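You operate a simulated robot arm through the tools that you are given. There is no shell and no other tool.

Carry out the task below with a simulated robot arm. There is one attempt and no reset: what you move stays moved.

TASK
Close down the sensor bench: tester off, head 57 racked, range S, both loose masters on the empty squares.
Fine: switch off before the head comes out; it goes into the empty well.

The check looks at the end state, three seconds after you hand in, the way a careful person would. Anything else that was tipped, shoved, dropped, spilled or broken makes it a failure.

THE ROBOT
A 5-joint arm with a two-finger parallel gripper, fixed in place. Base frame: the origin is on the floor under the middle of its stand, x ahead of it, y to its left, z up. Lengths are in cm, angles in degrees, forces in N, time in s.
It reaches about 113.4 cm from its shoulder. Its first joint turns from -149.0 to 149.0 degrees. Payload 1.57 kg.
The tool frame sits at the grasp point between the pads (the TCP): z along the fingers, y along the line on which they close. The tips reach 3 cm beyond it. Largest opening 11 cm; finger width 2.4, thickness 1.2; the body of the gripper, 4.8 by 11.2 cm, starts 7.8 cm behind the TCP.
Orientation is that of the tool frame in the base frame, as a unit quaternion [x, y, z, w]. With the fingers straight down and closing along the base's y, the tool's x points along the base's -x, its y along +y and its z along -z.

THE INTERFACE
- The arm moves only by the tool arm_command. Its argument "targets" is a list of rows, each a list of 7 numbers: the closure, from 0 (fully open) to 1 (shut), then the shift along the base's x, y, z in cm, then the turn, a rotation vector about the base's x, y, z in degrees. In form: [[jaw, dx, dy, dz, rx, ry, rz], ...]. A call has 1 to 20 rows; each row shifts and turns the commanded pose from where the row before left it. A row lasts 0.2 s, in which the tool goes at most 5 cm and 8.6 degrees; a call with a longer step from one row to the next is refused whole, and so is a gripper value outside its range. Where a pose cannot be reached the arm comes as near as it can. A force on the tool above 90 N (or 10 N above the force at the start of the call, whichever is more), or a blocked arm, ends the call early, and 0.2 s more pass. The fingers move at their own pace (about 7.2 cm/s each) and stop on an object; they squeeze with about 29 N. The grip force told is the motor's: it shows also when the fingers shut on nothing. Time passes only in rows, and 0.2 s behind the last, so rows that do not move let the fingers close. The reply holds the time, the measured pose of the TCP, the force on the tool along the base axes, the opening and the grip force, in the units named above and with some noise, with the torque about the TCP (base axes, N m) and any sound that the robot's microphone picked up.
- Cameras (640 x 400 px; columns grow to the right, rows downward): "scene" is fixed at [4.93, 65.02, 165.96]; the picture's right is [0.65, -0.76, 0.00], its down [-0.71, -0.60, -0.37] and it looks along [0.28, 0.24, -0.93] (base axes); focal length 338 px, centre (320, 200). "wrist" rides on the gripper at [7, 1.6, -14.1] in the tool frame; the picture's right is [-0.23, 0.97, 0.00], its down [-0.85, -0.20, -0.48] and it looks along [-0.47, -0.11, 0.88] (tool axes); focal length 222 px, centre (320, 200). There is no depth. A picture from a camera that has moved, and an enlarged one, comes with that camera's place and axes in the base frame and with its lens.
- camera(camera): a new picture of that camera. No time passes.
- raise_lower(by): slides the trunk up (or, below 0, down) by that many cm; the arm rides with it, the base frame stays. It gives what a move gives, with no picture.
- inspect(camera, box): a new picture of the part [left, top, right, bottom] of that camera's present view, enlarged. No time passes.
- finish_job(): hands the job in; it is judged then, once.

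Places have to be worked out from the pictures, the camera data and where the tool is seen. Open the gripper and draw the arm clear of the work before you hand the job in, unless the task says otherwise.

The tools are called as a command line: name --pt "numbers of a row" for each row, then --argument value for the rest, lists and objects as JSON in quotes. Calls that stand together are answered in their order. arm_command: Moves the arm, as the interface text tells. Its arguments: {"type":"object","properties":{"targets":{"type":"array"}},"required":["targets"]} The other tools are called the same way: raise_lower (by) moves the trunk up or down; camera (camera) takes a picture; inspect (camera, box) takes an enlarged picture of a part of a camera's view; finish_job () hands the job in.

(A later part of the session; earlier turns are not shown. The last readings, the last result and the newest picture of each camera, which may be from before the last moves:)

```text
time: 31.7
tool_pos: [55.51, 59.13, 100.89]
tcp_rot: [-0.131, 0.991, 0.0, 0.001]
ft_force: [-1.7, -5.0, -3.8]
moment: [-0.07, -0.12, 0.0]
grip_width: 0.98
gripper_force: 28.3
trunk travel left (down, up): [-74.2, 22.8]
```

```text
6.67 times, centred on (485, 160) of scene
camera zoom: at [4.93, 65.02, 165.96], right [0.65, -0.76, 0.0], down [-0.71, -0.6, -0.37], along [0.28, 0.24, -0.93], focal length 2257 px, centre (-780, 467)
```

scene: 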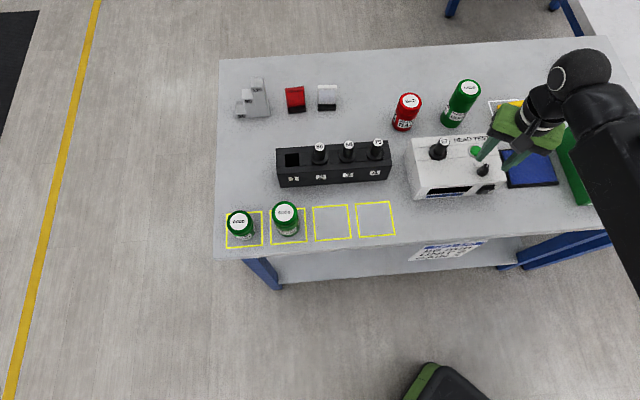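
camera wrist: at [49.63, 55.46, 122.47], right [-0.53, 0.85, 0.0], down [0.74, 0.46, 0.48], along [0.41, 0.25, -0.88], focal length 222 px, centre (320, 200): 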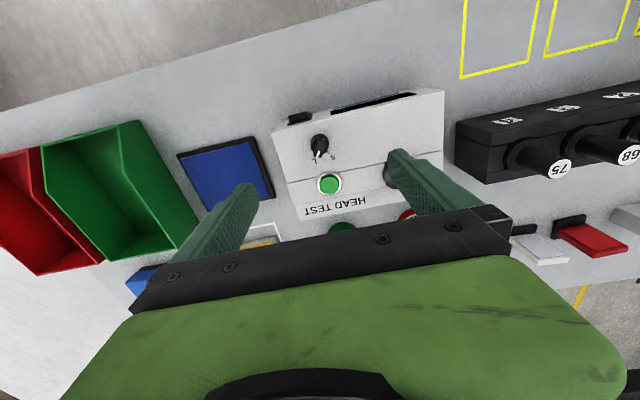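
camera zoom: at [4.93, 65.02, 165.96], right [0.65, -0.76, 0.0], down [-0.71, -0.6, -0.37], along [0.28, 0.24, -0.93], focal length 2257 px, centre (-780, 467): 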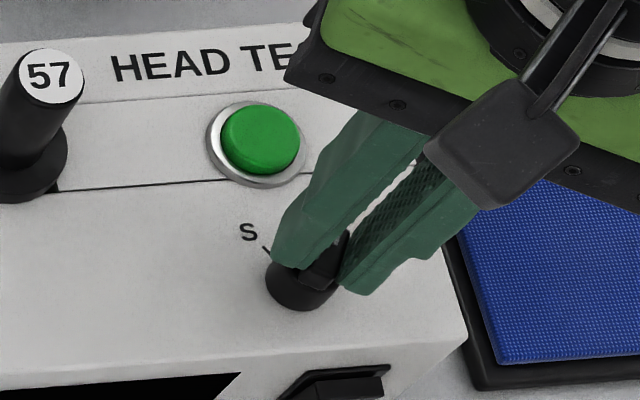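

Width 0.98 cm: the ridge itself is held. I turn +60° about the vertical toward S.

arm_command --pt "1 0 0 0 0 0 7.5" --pt "1 0 0 0 0 0 7.5" --pt "1 0 0 0 0 0 7.5" --pt "1 0 0 0 0 0 7.5" --pt "1 0 0 0 0 0 7.5" --pt "1 0 0 0 0 0 7.5" --pt "1 0 0 0 0 0 7.5" --pt "1 0 0 0 0 0 7.5" --pt "1 0 0 0 0 0 0"

inspect --camera "scene" --box '[455, 130, 515, 190]'

inspect --camera "wrist" --box '[270, 120, 370, 220]'

```text
time: 33.7
tool_pos: [55.5, 59.12, 100.77]
tcp_rot: [-0.61, 0.792, 0.001, 0.0]
ft_force: [-10.2, -8.1, -12.9]
moment: [0.46, 0.08, -0.04]
grip_width: 1.01
gripper_force: 28.8
trunk travel left (down, up): [-74.2, 22.8]
```

```text
6.67 times, centred on (485, 160) of scene
camera zoom: at [4.93, 65.02, 165.96], right [0.65, -0.76, 0.0], down [-0.71, -0.6, -0.37], along [0.28, 0.24, -0.93], focal length 2257 px, centre (-780, 467)
```

zoom: 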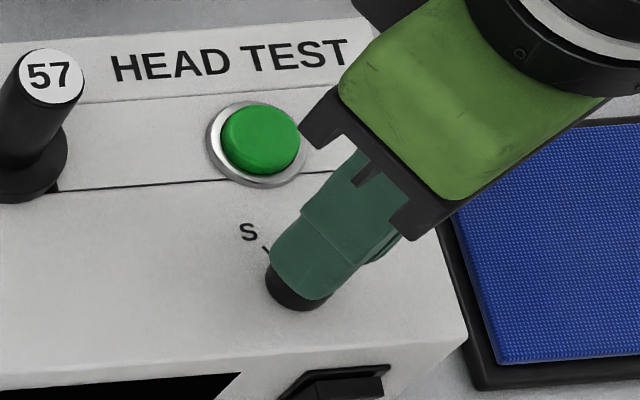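

```text
4.00 times, centred on (320, 170) of wrist
camera zoom: at [52.05, 52.71, 114.81], right [-0.88, 0.47, 0.0], down [0.41, 0.77, 0.48], along [0.23, 0.42, -0.88], focal length 888 px, centre (320, 320)
```

zoom: 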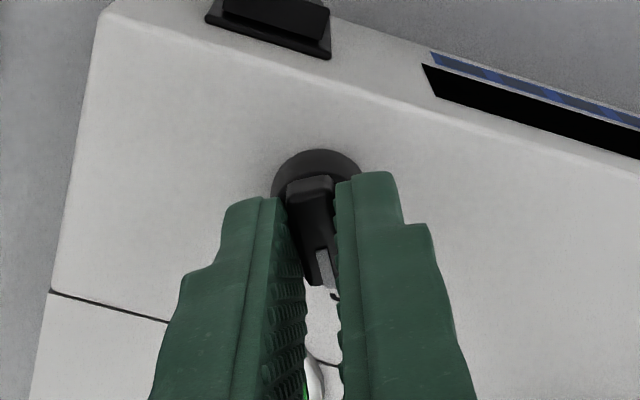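

The pointer has turned with the gripper to azimuth ≈75°. I release gently, lift, and check the pointer against the S tick.

arm_command --pt "0.65 0 0 0 0 0 0" --pt "0.65 0 0 0 0 0 0" --pt "0.65 0 0 0 0 0 0"

raise_lower --by 7

inspect --camera "wrist" --box '[295, 120, 345, 180]'

inspect --camera "scene" --box '[465, 145, 505, 185]'

```text
time: 34.5
tool_pos: [55.66, 59.14, 100.76]
tcp_rot: [-0.609, 0.793, 0.0, 0.001]
ft_force: [0.3, -0.1, 0.8]
moment: [0.02, 0.02, -0.02]
grip_width: 3.86
gripper_force: 0.0
trunk travel left (down, up): [-74.2, 22.8]
```

```text
time: 35.6
tool_pos: [55.64, 59.15, 107.76]
tcp_rot: [-0.609, 0.793, 0.0, 0.001]
ft_force: [-0.6, 0.2, 0.2]
moment: [0.0, 0.01, -0.05]
grip_width: 3.85
gripper_force: 0.1
trunk travel left (down, up): [-81.2, 15.8]
```

```text
6.67 times, centred on (320, 150) of wrist
camera zoom: at [52.09, 52.75, 121.79], right [-0.88, 0.47, 0.0], down [0.41, 0.77, 0.48], along [0.23, 0.42, -0.88], focal length 1481 px, centre (320, 533)
```

zoom: 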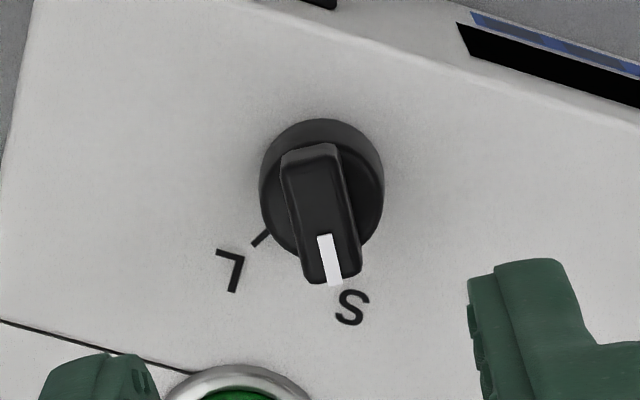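

```text
10.00 times, centred on (485, 165) of scene
camera zoom: at [4.93, 65.02, 165.96], right [0.65, -0.76, 0.0], down [-0.71, -0.6, -0.37], along [0.28, 0.24, -0.93], focal length 3385 px, centre (-1330, 550)
```

zoom: 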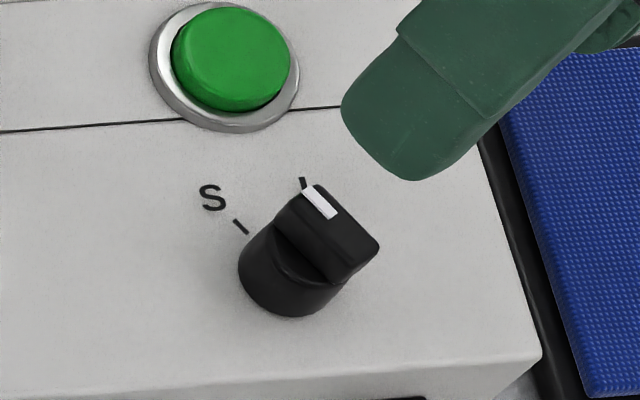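

The pointer is at or within a few degrees of S, but parallax blurs it. I shift so the camera sits directly above the knob for a parallax-free check.

arm_command --pt "0.3 1.73 3.16 0 0 0 0" --pt "0.3 1.73 3.16 0 0 0 0" --pt "0.3 0 0 0 0 0 0"

inspect --camera "wrist" --box '[290, 50, 350, 105]'

```text
time: 36.4
tool_pos: [59.07, 65.5, 107.9]
tcp_rot: [-0.609, 0.793, 0.0, 0.001]
ft_force: [0.9, -0.1, -0.2]
moment: [0.02, -0.01, -0.01]
grip_width: 7.69
gripper_force: 0.1
trunk travel left (down, up): [-81.2, 15.8]
```

```text
7.27 times, centred on (320, 78) of wrist
camera zoom: at [55.58, 59.15, 121.81], right [-0.88, 0.47, 0.0], down [0.41, 0.77, 0.48], along [0.23, 0.42, -0.88], focal length 1615 px, centre (320, 1091)
```

zoom: 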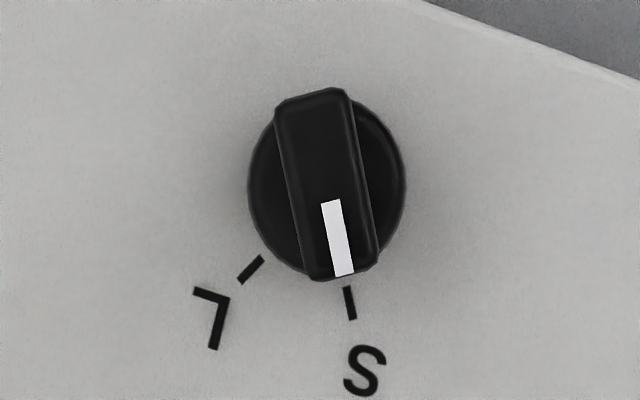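

The pointer lines up with the S tick to within about 2°: range is S. Next is head 57; I check where it appears in the wrist view now.

camera --camera "wrist"

inspect --camera "scene" --box '[415, 125, 465, 175]'

```text
taken
camera wrist: at [55.58, 59.15, 121.81], right [-0.88, 0.47, 0.0], down [0.41, 0.77, 0.48], along [0.23, 0.42, -0.88], focal length 222 px, centre (320, 200)
```

wrist: 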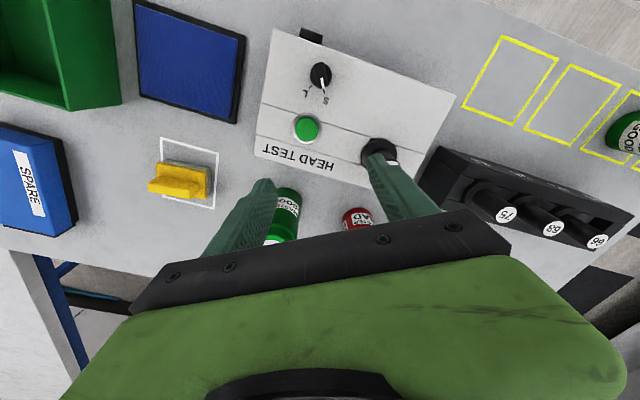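

```text
8.00 times, centred on (440, 150) of scene
camera zoom: at [4.93, 65.02, 165.96], right [0.65, -0.76, 0.0], down [-0.71, -0.6, -0.37], along [0.28, 0.24, -0.93], focal length 2708 px, centre (-640, 600)
```

zoom: 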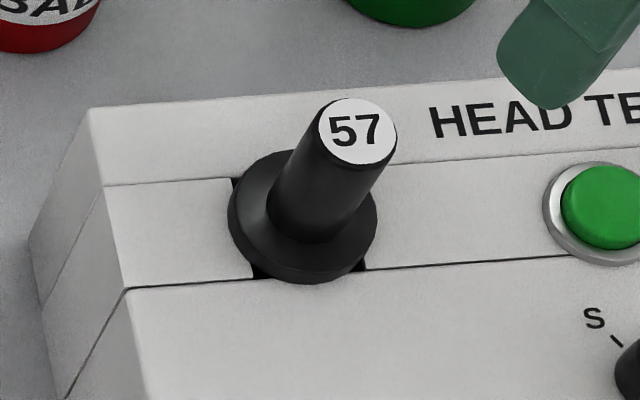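

I move over head 57 (collar centre ≈(53.7, 69.9)), turning the jaw back to 45° so it closes along the bench, with a 5.5 cm opening, still well above it.

arm_command --pt "0.5 -1.8 1.47 0 0 0 -7.5" --pt "0.5 -1.8 1.47 0 0 0 -7.5" --pt "0.5 -1.77 1.46 0 0 0 -7.5" --pt "0.5 0 0 0 0 0 -7.7" --pt "0.5 0 0 0 0 0 0"

camera --camera "wrist"

inspect --camera "wrist" --box '[270, 120, 370, 210]'

```text
time: 37.6
tool_pos: [53.67, 69.84, 107.84]
tcp_rot: [-0.38, 0.925, 0.0, 0.0]
ft_force: [-0.5, 0.5, 0.8]
moment: [0.03, -0.02, 0.0]
grip_width: 5.49
gripper_force: 0.1
trunk travel left (down, up): [-81.2, 15.8]
```

```text
taken
camera wrist: at [47.5, 66.03, 121.8], right [-0.52, 0.85, 0.0], down [0.75, 0.46, 0.48], along [0.41, 0.25, -0.88], focal length 222 px, centre (320, 200)
```

wrist: 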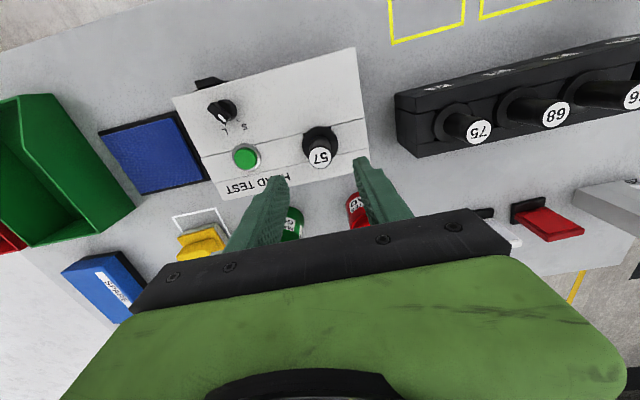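

```text
4.44 times, centred on (320, 165) of wrist
camera zoom: at [47.5, 66.03, 121.8], right [-0.52, 0.85, 0.0], down [0.75, 0.46, 0.48], along [0.41, 0.25, -0.88], focal length 987 px, centre (320, 356)
```

zoom: 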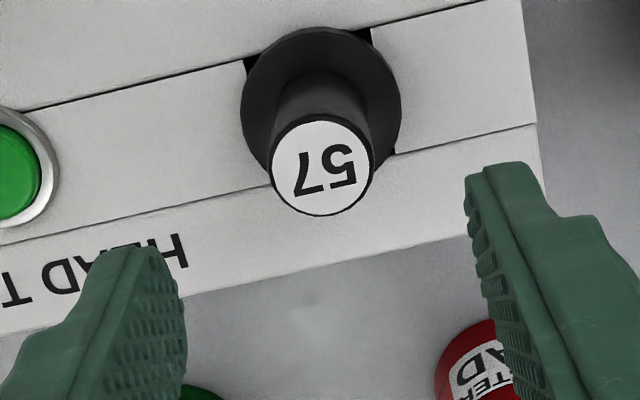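

The handle axis works out to about (53.2, 69.6) with its top at z≈100.9. I correct by (-0.47, -0.26) and lower part way to look again.

arm_command --pt "0.5 -0.47 -0.26 0 0 0 0" --pt "0.5 0 0 0 0 0 0"

raise_lower --by -6

inspect --camera "wrist" --box '[270, 130, 370, 230]'

inspect --camera "scene" --box '[410, 120, 470, 180]'

```text
time: 38.2
tool_pos: [53.19, 69.57, 107.89]
tcp_rot: [-0.38, 0.925, 0.0, 0.001]
ft_force: [0.3, 0.6, 0.0]
moment: [0.02, 0.0, -0.01]
grip_width: 5.52
gripper_force: 0.1
trunk travel left (down, up): [-81.2, 15.8]
```

```text
time: 39.2
tool_pos: [53.25, 69.53, 101.82]
tcp_rot: [-0.381, 0.925, 0.0, 0.001]
ft_force: [0.1, 0.7, -0.1]
moment: [0.0, 0.0, -0.01]
grip_width: 5.52
gripper_force: 0.0
trunk travel left (down, up): [-75.2, 21.8]
```

```text
4.00 times, centred on (320, 180) of wrist
camera zoom: at [47.01, 65.76, 115.81], right [-0.53, 0.85, 0.0], down [0.75, 0.46, 0.48], along [0.41, 0.25, -0.88], focal length 888 px, centre (320, 280)
```

zoom: 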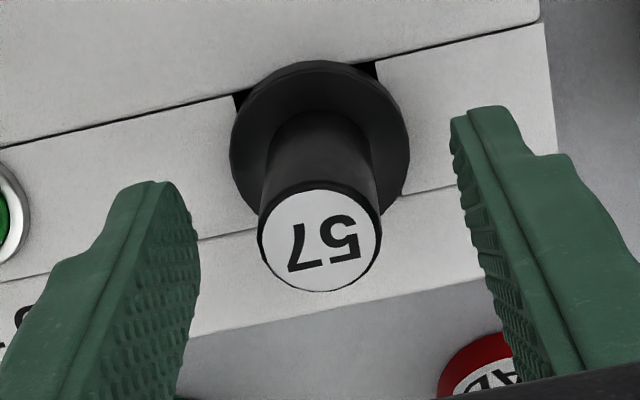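

```text
6.67 times, centred on (440, 150) of scene
camera zoom: at [4.93, 65.02, 165.96], right [0.65, -0.76, 0.0], down [-0.71, -0.6, -0.37], along [0.28, 0.24, -0.93], focal length 2257 px, centre (-480, 533)
```

zoom: 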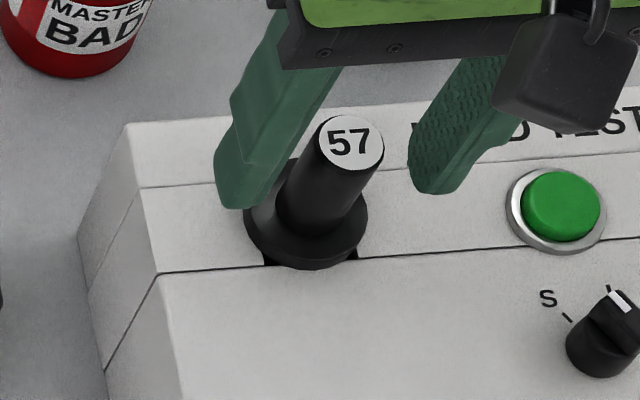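

The label centre projects exactly on the TCP axis, so the fingers straddle the handle properly. I lower 1.9 cm, keeping the tips just above the collar, and close.

raise_lower --by -1.9

arm_command --pt "1 0 0 0 0 0 0" --pt "1 0 0 0 0 0 0" --pt "1 0 0 0 0 0 0" --pt "1 0 0 0 0 0 0"

inspect --camera "scene" --box '[410, 120, 470, 180]'

```text
time: 39.8
tool_pos: [53.21, 69.51, 99.89]
tcp_rot: [-0.38, 0.925, 0.001, 0.001]
ft_force: [0.0, -0.4, -0.2]
moment: [0.0, -0.03, 0.03]
grip_width: 5.51
gripper_force: 0.1
trunk travel left (down, up): [-73.3, 23.7]
```

```text
time: 40.8
tool_pos: [53.26, 69.63, 99.87]
tcp_rot: [-0.381, 0.924, 0.0, 0.001]
ft_force: [1.9, -3.4, -0.4]
moment: [-0.19, -0.08, 0.02]
grip_width: 2.28
gripper_force: 28.9
trunk travel left (down, up): [-73.3, 23.7]
```

```text
6.67 times, centred on (440, 150) of scene
camera zoom: at [4.93, 65.02, 165.96], right [0.65, -0.76, 0.0], down [-0.71, -0.6, -0.37], along [0.28, 0.24, -0.93], focal length 2257 px, centre (-480, 533)
```

zoom: 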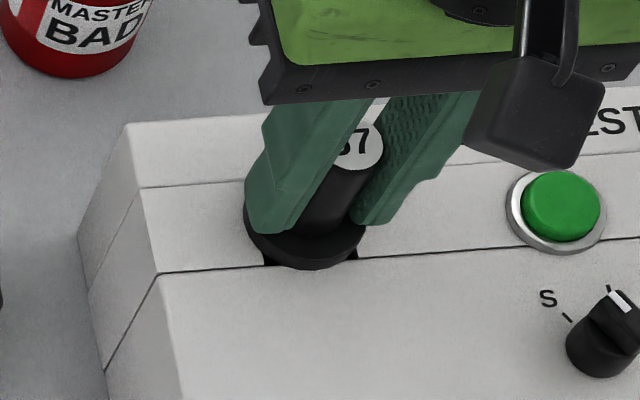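

Head 57 is held (2.28 cm). I lift 3 cm first and watch force and the tester.

raise_lower --by 3

inspect --camera "scene" --box '[410, 120, 470, 180]'

inspect --camera "wrist" --box '[270, 110, 370, 230]'

```text
time: 41.6
tool_pos: [53.21, 69.52, 102.98]
tcp_rot: [-0.381, 0.925, 0.0, 0.002]
ft_force: [0.1, -0.6, -1.1]
moment: [-0.01, -0.03, -0.03]
grip_width: 2.3
gripper_force: 28.7
trunk travel left (down, up): [-76.3, 20.7]
```

```text
6.67 times, centred on (440, 150) of scene
camera zoom: at [4.93, 65.02, 165.96], right [0.65, -0.76, 0.0], down [-0.71, -0.6, -0.37], along [0.28, 0.24, -0.93], focal length 2257 px, centre (-480, 533)
```

zoom: 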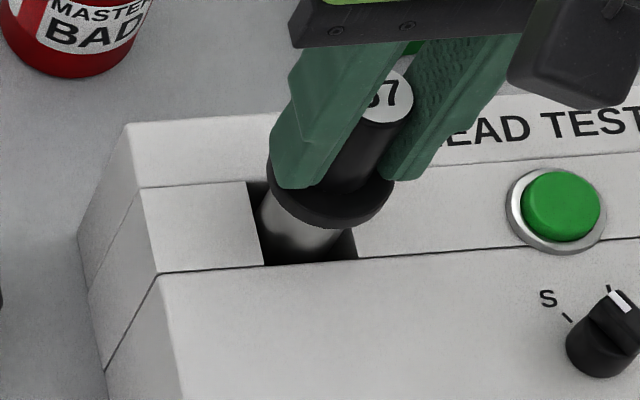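

```text
3.33 times, centred on (320, 170) of wrist
camera zoom: at [47.01, 65.78, 116.89], right [-0.53, 0.85, 0.0], down [0.75, 0.46, 0.48], along [0.41, 0.25, -0.88], focal length 740 px, centre (320, 300)
```

zoom: 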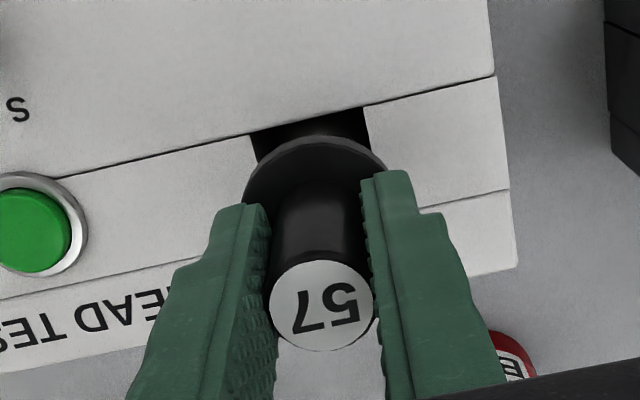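

It is coming out cleanly; the plug is a round metal cylinder, so yaw will not matter. I lift a further 10 cm and check the whole head hangs clear.

raise_lower --by 10

camera --camera "scene"

inspect --camera "scene" --box '[400, 90, 500, 180]'

```text
time: 42.9
tool_pos: [53.15, 69.61, 112.99]
tcp_rot: [-0.382, 0.924, 0.0, 0.001]
ft_force: [-0.2, -0.3, -0.8]
moment: [-0.02, -0.04, 0.03]
grip_width: 2.27
gripper_force: 29.2
trunk travel left (down, up): [-86.3, 10.7]
```

```text
taken
```

scene: 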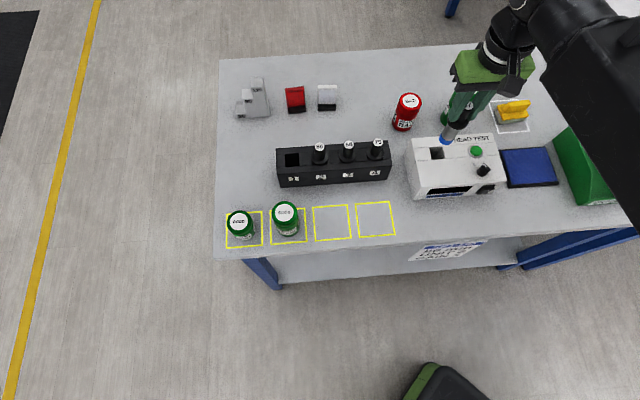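

```text
4.44 times, centred on (450, 135) of scene
camera zoom: at [4.93, 65.02, 165.96], right [0.65, -0.76, 0.0], down [-0.71, -0.6, -0.37], along [0.28, 0.24, -0.93], focal length 1505 px, centre (-258, 489)
```

zoom: 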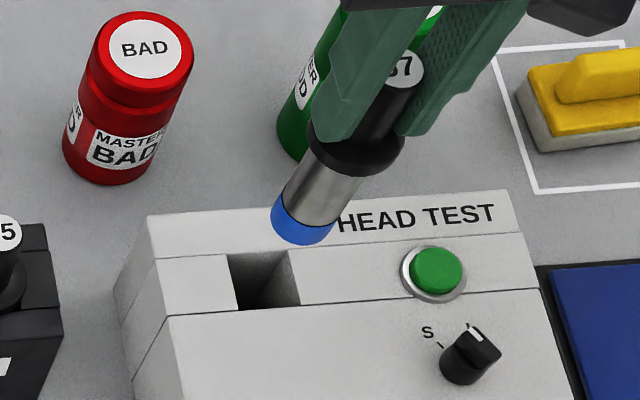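

The plug is about 7 cm long with a blue tip, so its bottom is near z≈101. I raise 8 cm more so it clears the other heads' tops, then carry it toward rack well 1, stopping 4 cm beyond it so the camera sees the well.

raise_lower --by 8

arm_command --pt "1 -2.61 3.49 0 0 0 0" --pt "1 -2.61 3.49 0 0 0 0" --pt "1 -2.61 3.49 0 0 0 0" --pt "1 -2.61 3.49 0 0 0 0" --pt "1 -2.61 3.49 0 0 0 0" --pt "1 -2.61 3.49 0 0 0 0" --pt "1 -2.61 3.49 0 0 0 0" --pt "1 -2.61 3.49 0 0 0 0" --pt "1 0 0 0 0 0 0"

camera --camera "wrist"

camera --camera "scene"

```text
time: 44.1
tool_pos: [53.16, 69.57, 120.97]
tcp_rot: [-0.381, 0.925, 0.001, 0.001]
ft_force: [-1.2, -0.3, -0.4]
moment: [0.0, 0.06, 0.01]
grip_width: 2.28
gripper_force: 29.5
trunk travel left (down, up): [-94.3, 2.7]
```

```text
time: 46.1
tool_pos: [28.48, 86.68, 120.98]
tcp_rot: [-0.381, 0.925, 0.0, 0.002]
ft_force: [0.2, -0.4, -0.8]
moment: [0.02, -0.03, 0.01]
grip_width: 2.28
gripper_force: 29.4
out of reach, approached as far as the arm can: row 4, 5, 6, 7, 8
trunk travel left (down, up): [-94.3, 2.7]
```

```text
taken
camera wrist: at [22.15, 82.77, 134.87], right [-0.52, 0.85, 0.0], down [0.75, 0.46, 0.48], along [0.41, 0.25, -0.88], focal length 222 px, centre (320, 200)
```

wrist: 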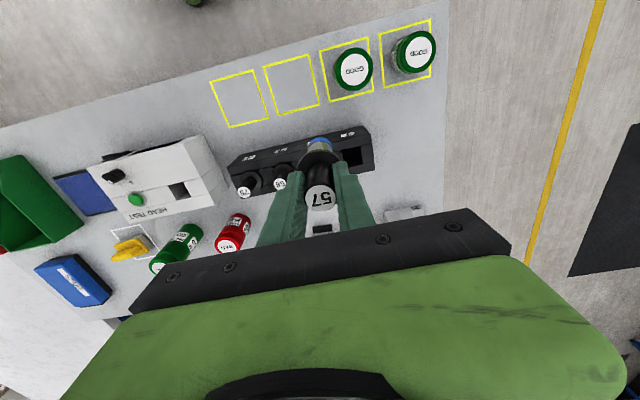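

```text
taken
```

scene: 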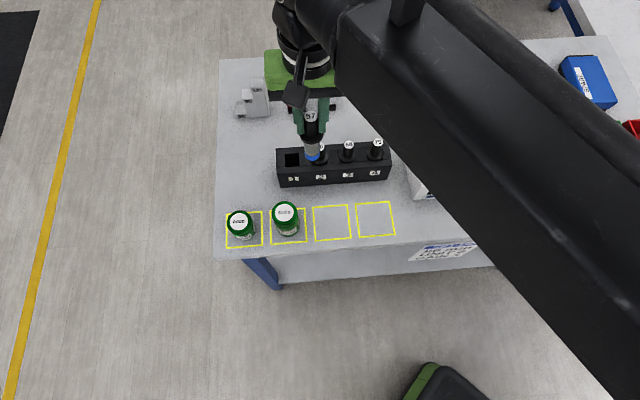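

The arm stops at about 90 cm from the shoulder (apparently near x≈4, y=0) with vertical fingers, and well 1 is ~98 cm away, so I will need to hold the head with the tool tilted outward. Before going back to regrasp in the tester well, I measure well 1 from here.

inspect --camera "wrist" --box '[300, 120, 390, 190]'

inspect --camera "wrist" --box '[140, 190, 260, 270]'

inspect --camera "scene" --box '[265, 130, 345, 195]'

```text
5.71 times, centred on (345, 155) of wrist
camera zoom: at [22.15, 82.77, 134.87], right [-0.52, 0.85, 0.0], down [0.75, 0.46, 0.48], along [0.41, 0.25, -0.88], focal length 1269 px, centre (177, 457)
```

zoom: 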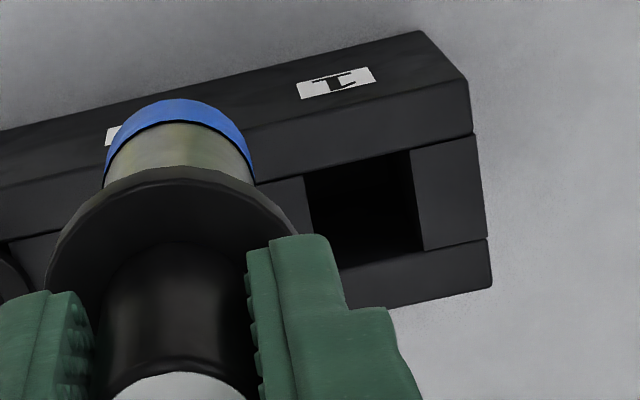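

```text
5.00 times, centred on (200, 230) of wrist
camera zoom: at [22.15, 82.77, 134.87], right [-0.52, 0.85, 0.0], down [0.75, 0.46, 0.48], along [0.41, 0.25, -0.88], focal length 1111 px, centre (920, 50)
```

zoom: 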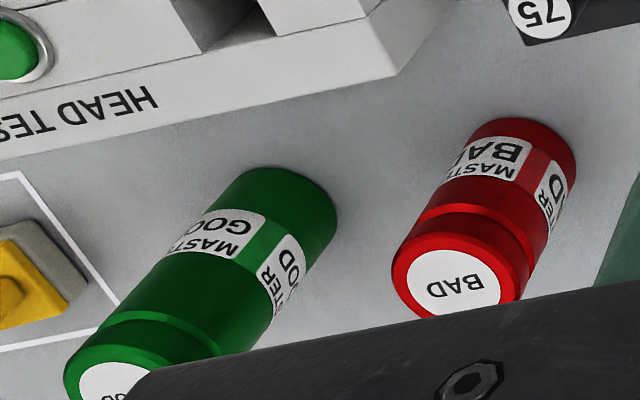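

```text
6.15 times, centred on (305, 162) of scene
camera zoom: at [4.93, 65.02, 165.96], right [0.65, -0.76, 0.0], down [-0.71, -0.6, -0.37], along [0.28, 0.24, -0.93], focal length 2083 px, centre (412, 431)
```

zoom: 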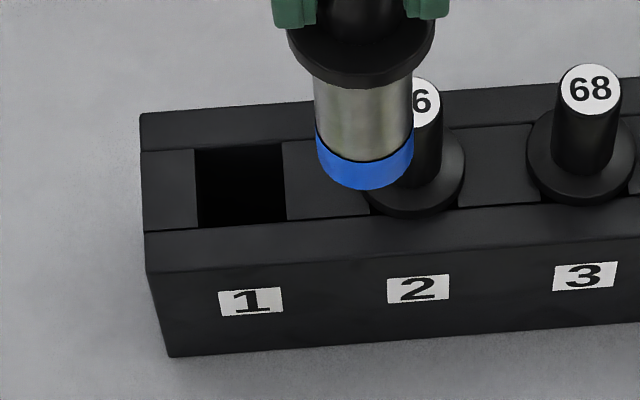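

Well 1's centre triangulates to about (29.95, 94.9), rack top z≈95, opening ≈3.4 cm against a ≈3.0 cm plug. I carry the head back over the tester well to set it down and regrasp it with a tilted tool.

arm_command --pt "1 3.53 -2.44 0 0 0 0" --pt "1 3.53 -2.44 0 0 0 0" --pt "1 3.53 -2.44 0 0 0 0" --pt "1 3.53 -2.44 0 0 0 0" --pt "1 3.53 -2.44 0 0 0 0" --pt "1 3.53 -2.44 0 0 0 0" --pt "1 3.53 -2.45 0 0 0 0" --pt "1 0 0 0 0 0 0"

```text
time: 47.9
tool_pos: [53.2, 69.5, 120.95]
tcp_rot: [-0.381, 0.925, 0.0, 0.001]
ft_force: [0.8, 0.1, -0.6]
moment: [-0.01, -0.02, 0.01]
grip_width: 2.27
gripper_force: 28.8
trunk travel left (down, up): [-94.3, 2.7]
```

Back at (53.2, 69.5). I lower until the blue tip is about 1 cm above the tester and check alignment with its well.

raise_lower --by -12

inspect --camera "scene" --box '[410, 120, 470, 180]'

inspect --camera "wrist" --box '[270, 90, 370, 210]'

```text
time: 49.4
tool_pos: [53.25, 69.49, 108.97]
tcp_rot: [-0.381, 0.925, 0.0, 0.001]
ft_force: [0.3, 0.0, -1.1]
moment: [-0.03, 0.05, 0.01]
grip_width: 2.26
gripper_force: 29.5
trunk travel left (down, up): [-82.3, 14.7]
```

```text
6.67 times, centred on (440, 150) of scene
camera zoom: at [4.93, 65.02, 165.96], right [0.65, -0.76, 0.0], down [-0.71, -0.6, -0.37], along [0.28, 0.24, -0.93], focal length 2257 px, centre (-480, 533)
```

zoom: 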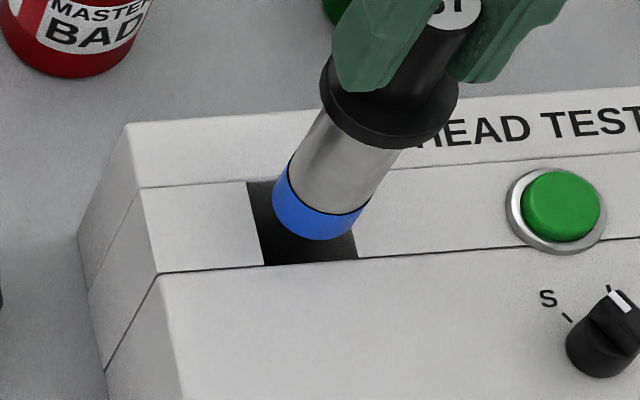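

```text
3.33 times, centred on (320, 150) of wrist
camera zoom: at [46.99, 65.65, 122.9], right [-0.53, 0.85, 0.0], down [0.75, 0.46, 0.48], along [0.41, 0.25, -0.88], focal length 740 px, centre (320, 367)
```

zoom: 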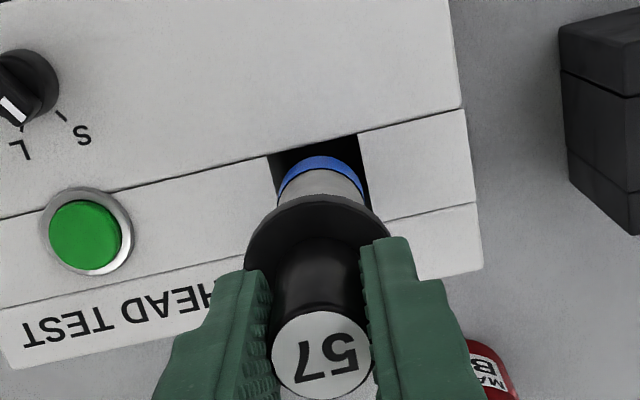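

The blue tip, dropped vertically, lands on the well centre. I lower in stages while watching the force.

raise_lower --by -4

raise_lower --by -4.7

inspect --camera "scene" --box '[410, 120, 470, 180]'

```text
time: 50.2
tool_pos: [53.18, 69.41, 105.01]
tcp_rot: [-0.381, 0.925, 0.0, 0.0]
ft_force: [-0.4, 0.0, -0.2]
moment: [0.04, 0.02, 0.02]
grip_width: 2.29
gripper_force: 29.1
trunk travel left (down, up): [-78.3, 18.7]
```

```text
time: 51.1
tool_pos: [53.24, 69.38, 100.63]
tcp_rot: [-0.382, 0.924, 0.003, 0.006]
ft_force: [19.1, 24.9, 70.8]
moment: [0.08, -0.58, 0.03]
grip_width: 2.21
gripper_force: 29.1
trunk travel left (down, up): [-73.6, 23.4]
```

```text
6.67 times, centred on (440, 150) of scene
camera zoom: at [4.93, 65.02, 165.96], right [0.65, -0.76, 0.0], down [-0.71, -0.6, -0.37], along [0.28, 0.24, -0.93], focal length 2257 px, centre (-480, 533)
```

zoom: 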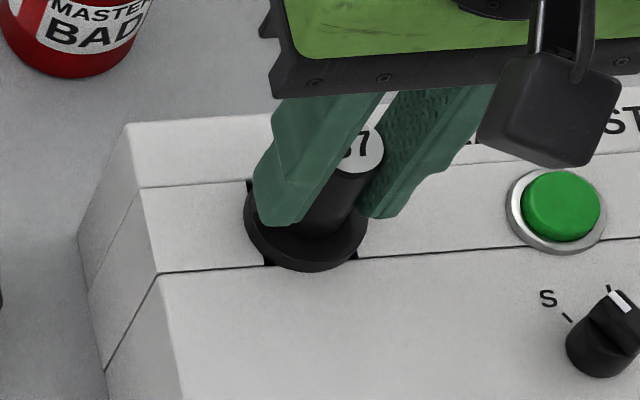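

The collar has seated on the tester (70 N push, a little early because the head sat slightly lower in the grip). I ease up 0.5 cm, then release.

raise_lower --by 0.5

arm_command --pt "0.5 0 0 0 0 0 0" --pt "0.5 0 0 0 0 0 0" --pt "0.5 0 0 0 0 0 0"

inspect --camera "scene" --box '[410, 120, 470, 180]'

inspect --camera "wrist" --box '[270, 130, 370, 230]'

```text
time: 51.6
tool_pos: [53.2, 69.32, 100.8]
tcp_rot: [-0.382, 0.924, 0.001, 0.001]
ft_force: [6.1, 8.1, 20.6]
moment: [-0.29, -0.58, -0.06]
grip_width: 2.22
gripper_force: 28.9
trunk travel left (down, up): [-74.1, 22.9]
```

```text
time: 52.4
tool_pos: [53.25, 69.53, 100.75]
tcp_rot: [-0.381, 0.925, 0.0, 0.0]
ft_force: [0.3, -0.4, 0.6]
moment: [0.02, 0.01, -0.01]
grip_width: 5.47
gripper_force: 0.1
trunk travel left (down, up): [-74.1, 22.9]
```

```text
6.67 times, centred on (440, 150) of scene
camera zoom: at [4.93, 65.02, 165.96], right [0.65, -0.76, 0.0], down [-0.71, -0.6, -0.37], along [0.28, 0.24, -0.93], focal length 2257 px, centre (-480, 533)
```

zoom: 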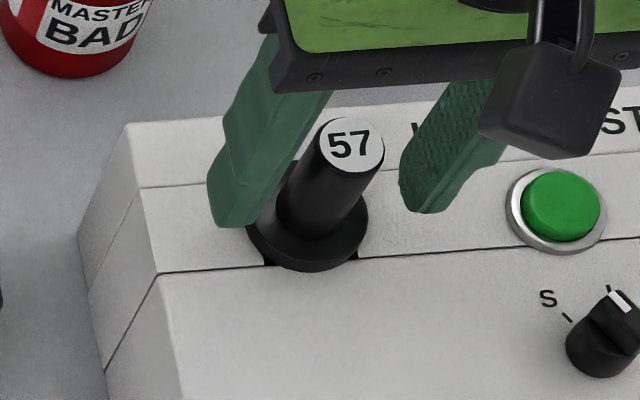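

```text
4.00 times, centred on (320, 180) of wrist
camera zoom: at [46.99, 65.64, 114.7], right [-0.53, 0.85, 0.0], down [0.75, 0.46, 0.48], along [0.41, 0.25, -0.88], focal length 888 px, centre (320, 280)
```

zoom: 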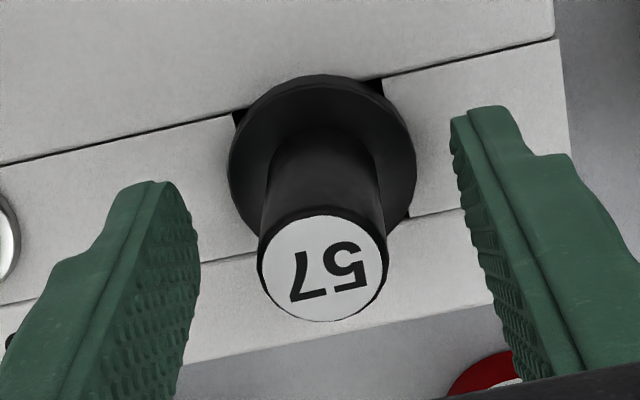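

Head 57 sits seated in the tester well again. I now tilt the open gripper 27° outward around the handle, keeping the TCP on its axis.

arm_command --pt "0.5 0 0 0.16 4.76 -4.79 0" --pt "0.5 0 0 0.49 4.76 -4.79 0" --pt "0.5 0 0 0.81 4.76 -4.79 0" --pt "0.5 0 0 1.11 4.76 -4.79 0" --pt "0.5 0 0 0 0 0 0"

inspect --camera "scene" --box '[410, 120, 470, 180]'

camera --camera "wrist"

```text
time: 53.6
tool_pos: [53.24, 69.43, 103.37]
tcp_rot: [-0.37, 0.899, 0.09, 0.217]
ft_force: [-0.4, -0.4, -0.3]
moment: [0.0, 0.01, -0.01]
grip_width: 5.51
gripper_force: 0.0
trunk travel left (down, up): [-74.1, 22.9]
```

```text
6.67 times, centred on (440, 150) of scene
camera zoom: at [4.93, 65.02, 165.96], right [0.65, -0.76, 0.0], down [-0.71, -0.6, -0.37], along [0.28, 0.24, -0.93], focal length 2257 px, centre (-480, 533)
```

zoom: 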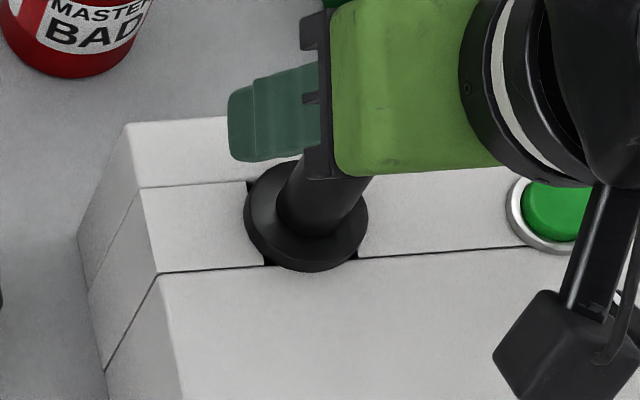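

```text
taken
camera wrist: at [42.98, 61.64, 112.59], right [-0.54, 0.83, 0.1], down [0.53, 0.24, 0.82], along [0.66, 0.5, -0.57], focal length 222 px, centre (320, 200)
```

wrist: 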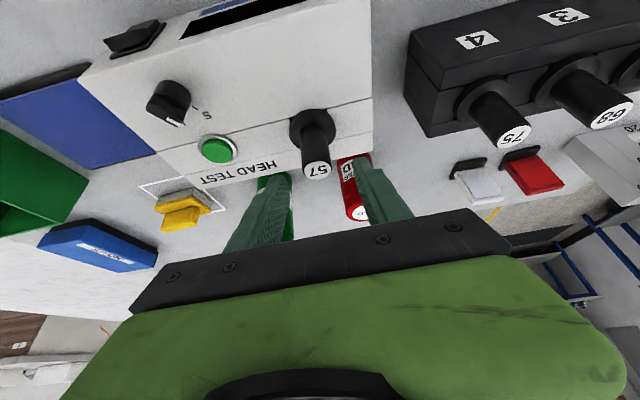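

Tilt is 27° with no contact. I lower 3.1 cm so the pads cover the handle with the lowest finger corner just above the collar, then check.

raise_lower --by -3.1

inspect --camera "wrist" --box '[265, 110, 375, 220]'

inspect --camera "scene" --box '[410, 120, 470, 180]'

```text
time: 54.4
tool_pos: [53.16, 69.43, 100.3]
tcp_rot: [-0.37, 0.899, 0.089, 0.217]
ft_force: [-0.6, 0.2, 0.2]
moment: [-0.02, -0.01, -0.02]
grip_width: 5.5
gripper_force: 0.1
trunk travel left (down, up): [-71.0, 26.0]
```

```text
3.64 times, centred on (320, 165) of wrist
camera zoom: at [42.97, 61.62, 109.5], right [-0.54, 0.83, 0.1], down [0.53, 0.24, 0.82], along [0.66, 0.5, -0.57], focal length 808 px, centre (320, 327)
```

zoom: 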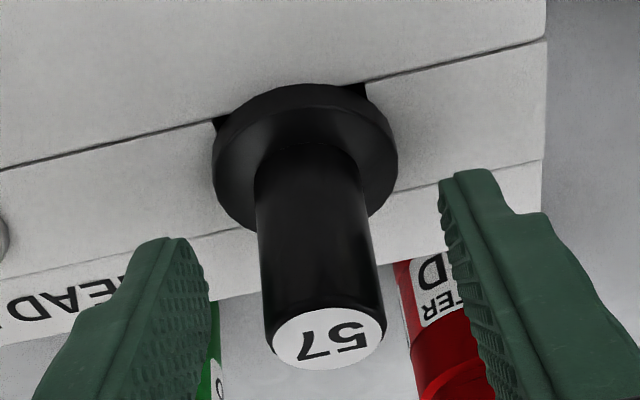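

```text
6.67 times, centred on (440, 150) of scene
camera zoom: at [4.93, 65.02, 165.96], right [0.65, -0.76, 0.0], down [-0.71, -0.6, -0.37], along [0.28, 0.24, -0.93], focal length 2257 px, centre (-480, 533)
```

zoom: 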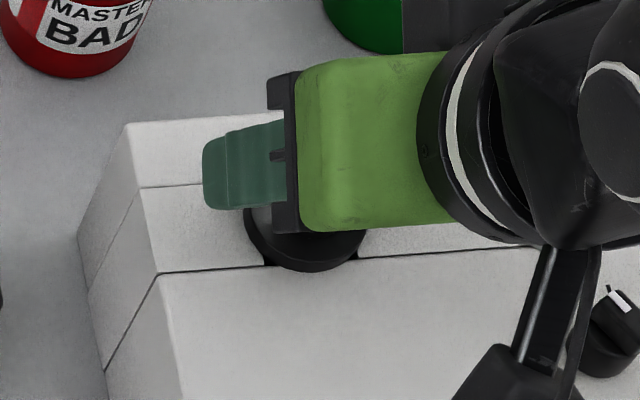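

The TCP lies on the handle axis about 1 cm below its top. I close the jaw on it.

arm_command --pt "1 0 0 0 0 0 0" --pt "1 0 0 0 0 0 0" --pt "1 0 0 0 0 0 0" --pt "1 0 0 0 0 0 0"

inspect --camera "wrist" --box '[265, 110, 375, 220]'

```text
time: 55.4
tool_pos: [53.16, 69.41, 100.29]
tcp_rot: [-0.37, 0.899, 0.089, 0.216]
ft_force: [0.2, 0.4, 1.2]
moment: [0.06, 0.04, -0.01]
grip_width: 2.28
gripper_force: 28.4
trunk travel left (down, up): [-71.0, 26.0]
```

```text
3.64 times, centred on (320, 165) of wrist
camera zoom: at [42.97, 61.63, 109.5], right [-0.54, 0.83, 0.1], down [0.53, 0.24, 0.82], along [0.66, 0.5, -0.57], focal length 808 px, centre (320, 327)
```

zoom: 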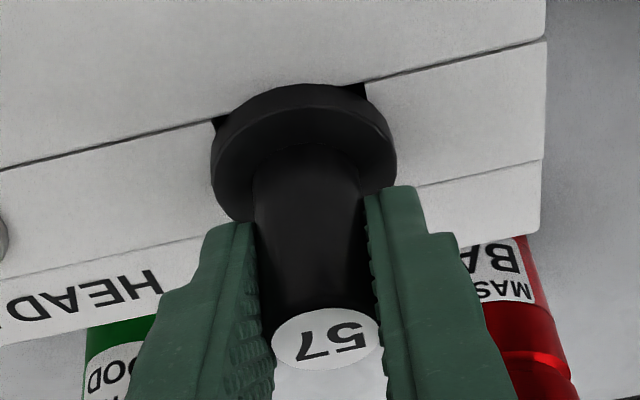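

Held at 2.28 cm with almost no side force. I lift 16.5 cm with the trunk.

raise_lower --by 16.5

inspect --camera "wrist" --box '[240, 60, 400, 220]'

camera --camera "scene"

```text
time: 57.3
tool_pos: [53.21, 69.46, 116.79]
tcp_rot: [-0.371, 0.899, 0.089, 0.217]
ft_force: [0.1, 0.2, -0.8]
moment: [-0.03, -0.01, 0.03]
grip_width: 2.27
gripper_force: 29.2
trunk travel left (down, up): [-87.5, 9.5]
```

```text
2.50 times, centred on (320, 140) of wrist
camera zoom: at [42.98, 61.64, 125.98], right [-0.54, 0.83, 0.1], down [0.53, 0.24, 0.82], along [0.66, 0.5, -0.57], focal length 555 px, centre (320, 350)
```

zoom: 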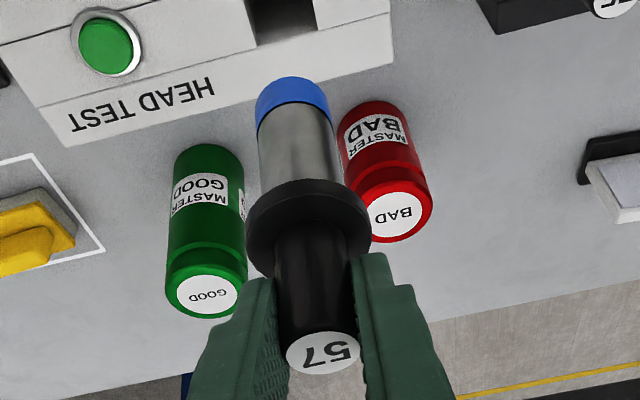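

```text
taken
```

scene: 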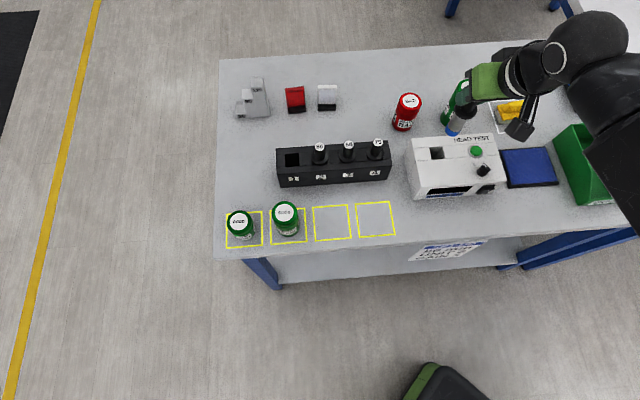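

The head hangs vertically in the tilted grip (its tip projects just where a vertical head should). I carry it to well 1 at (29.95, 94.9), turning 30° so the tilt points along the arm.

arm_command --pt "1 -2.906 3.175 0 0 0 3.75" --pt "1 -2.906 3.175 0 0 0 3.75" --pt "1 -2.906 3.175 0 0 0 3.75" --pt "1 -2.906 3.175 0 0 0 3.75" --pt "1 -2.906 3.175 0 0 0 3.75" --pt "1 -2.906 3.175 0 0 0 3.75" --pt "1 -2.906 3.175 0 0 0 3.75" --pt "1 -2.906 3.175 0 0 0 3.75" --pt "1 0 0 0 0 0 0"

camera --camera "wrist"

camera --camera "scene"

```text
time: 59.3
tool_pos: [29.98, 94.92, 116.79]
tcp_rot: [-0.591, 0.772, 0.142, 0.187]
ft_force: [0.3, -1.1, -1.0]
moment: [0.0, -0.02, -0.03]
grip_width: 2.28
gripper_force: 29.0
trunk travel left (down, up): [-87.5, 9.5]
```

```text
taken
camera wrist: at [24.95, 82.98, 126.0], right [-0.89, 0.45, 0.1], down [0.33, 0.47, 0.82], along [0.32, 0.76, -0.57], focal length 222 px, centre (320, 200)
```

wrist: 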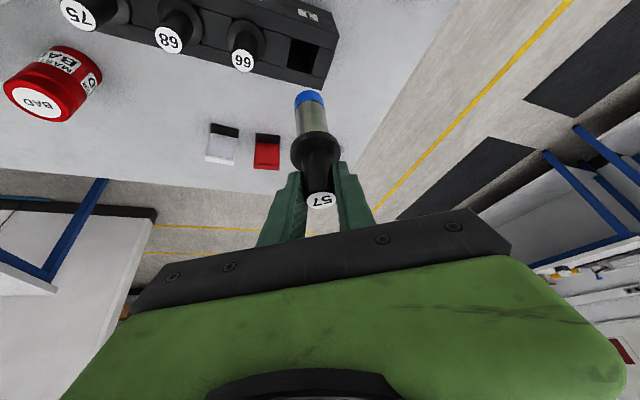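

```text
taken
```

scene: 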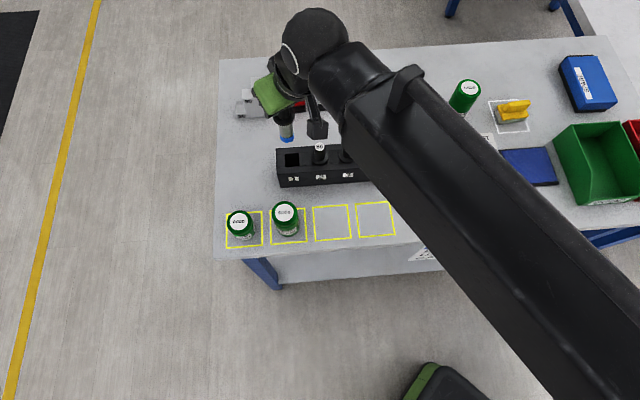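

The arm reached the spot over well 1. I zoom both views to check the blue tip against the well.

inspect --camera "scene" --box '[265, 115, 325, 175]'

inspect --camera "wrist" --box '[260, 20, 360, 120]'

```text
6.67 times, centred on (295, 145) of scene
camera zoom: at [4.93, 65.02, 165.96], right [0.65, -0.76, 0.0], down [-0.71, -0.6, -0.37], along [0.28, 0.24, -0.93], focal length 2257 px, centre (487, 567)
```

zoom: 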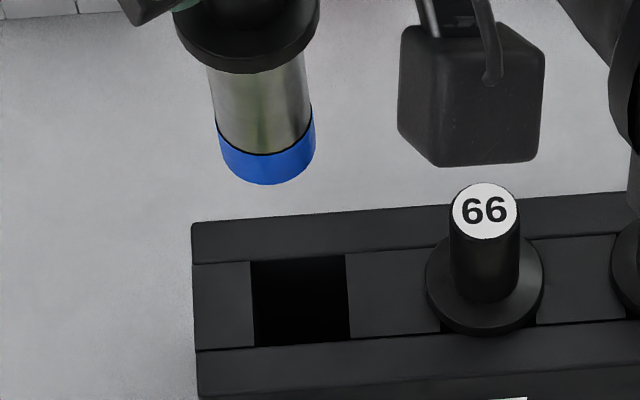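

```text
4.00 times, centred on (310, 70) of wrist
camera zoom: at [24.95, 82.98, 126.0], right [-0.89, 0.45, 0.1], down [0.33, 0.47, 0.82], along [0.32, 0.76, -0.57], focal length 888 px, centre (360, 720)
```

zoom: 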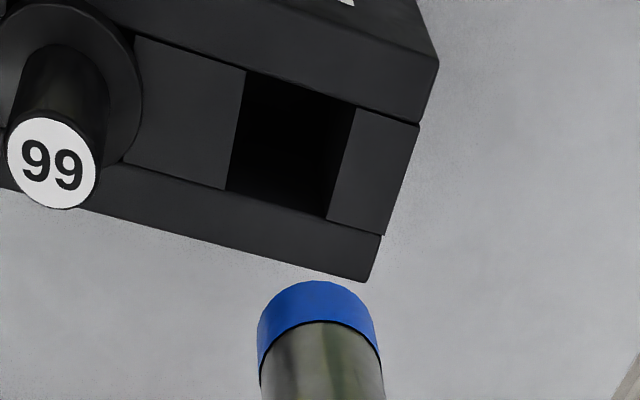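

The two views suggest the tip is within ~0.4 cm of the well centre. I lower 7.5 cm, so the tip is about 1.5 cm above the rack, to compare them with little parallax.

raise_lower --by -7.5

inspect --camera "scene" --box '[270, 130, 320, 180]'

inspect --camera "wrist" --box '[265, 50, 355, 140]'

```text
time: 60.4
tool_pos: [29.93, 94.78, 109.3]
tcp_rot: [-0.59, 0.772, 0.142, 0.187]
ft_force: [0.5, -0.5, -1.3]
moment: [-0.01, 0.0, -0.05]
grip_width: 2.25
gripper_force: 28.9
trunk travel left (down, up): [-80.0, 17.0]
```

```text
8.00 times, centred on (295, 155) of scene
camera zoom: at [4.93, 65.02, 165.96], right [0.65, -0.76, 0.0], down [-0.71, -0.6, -0.37], along [0.28, 0.24, -0.93], focal length 2708 px, centre (520, 560)
```

zoom: 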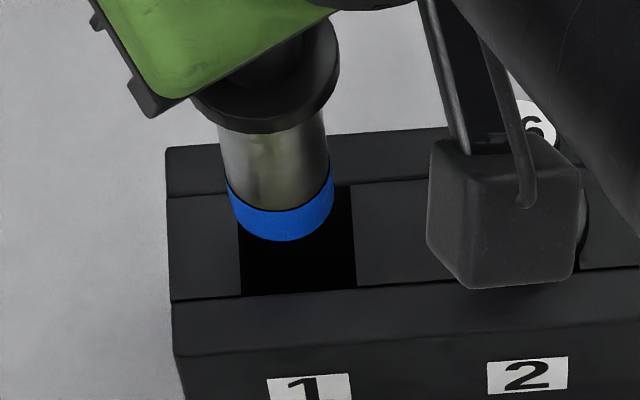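

```text
4.44 times, centred on (310, 95) of wrist
camera zoom: at [24.95, 82.98, 118.5], right [-0.89, 0.45, 0.1], down [0.33, 0.47, 0.82], along [0.32, 0.76, -0.57], focal length 987 px, centre (364, 667)
```

zoom: 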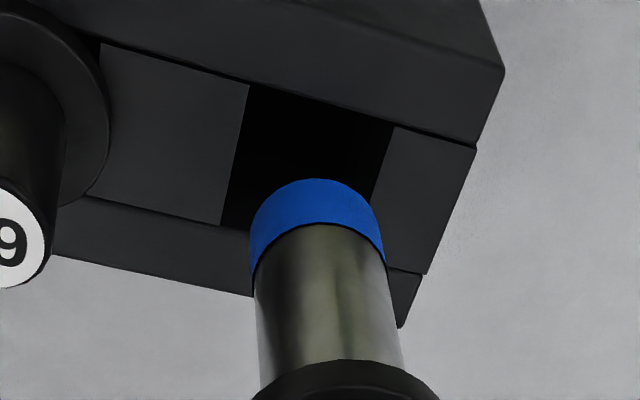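

Both views agree the tip needs to shift by about (-0.12, -0.5). I apply that and lower 0.8 cm, then look again.

arm_command --pt "1 -0.12 -0.5 0 0 0 0" --pt "1 0 0 0 0 0 0"

raise_lower --by -0.8

inspect --camera "scene" --box '[270, 130, 320, 180]'

inspect --camera "wrist" --box '[265, 50, 355, 140]'

```text
time: 61.0
tool_pos: [29.79, 94.33, 109.19]
tcp_rot: [-0.59, 0.772, 0.143, 0.187]
ft_force: [-0.2, 0.3, -0.9]
moment: [0.01, 0.02, 0.02]
grip_width: 2.31
gripper_force: 29.4
trunk travel left (down, up): [-80.0, 17.0]
```

```text
time: 61.6
tool_pos: [29.88, 94.32, 108.54]
tcp_rot: [-0.59, 0.773, 0.143, 0.187]
ft_force: [-1.0, -0.4, -1.1]
moment: [0.03, 0.0, 0.02]
grip_width: 2.29
gripper_force: 28.8
trunk travel left (down, up): [-79.2, 17.8]
```

```text
8.00 times, centred on (295, 155) of scene
camera zoom: at [4.93, 65.02, 165.96], right [0.65, -0.76, 0.0], down [-0.71, -0.6, -0.37], along [0.28, 0.24, -0.93], focal length 2708 px, centre (520, 560)
```

zoom: 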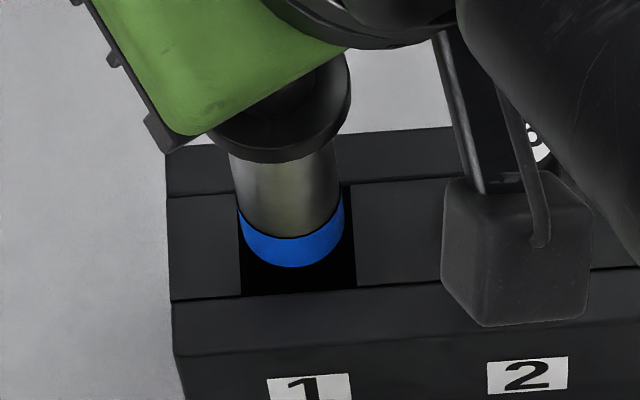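

```text
4.44 times, centred on (310, 95) of wrist
camera zoom: at [24.81, 82.52, 117.69], right [-0.89, 0.45, 0.1], down [0.33, 0.47, 0.82], along [0.32, 0.76, -0.57], focal length 987 px, centre (364, 667)
```

zoom: 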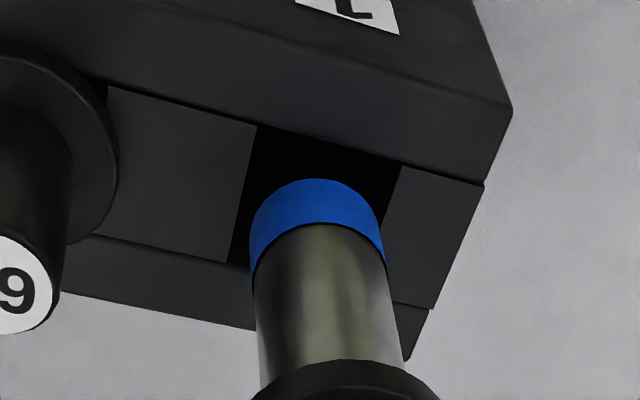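

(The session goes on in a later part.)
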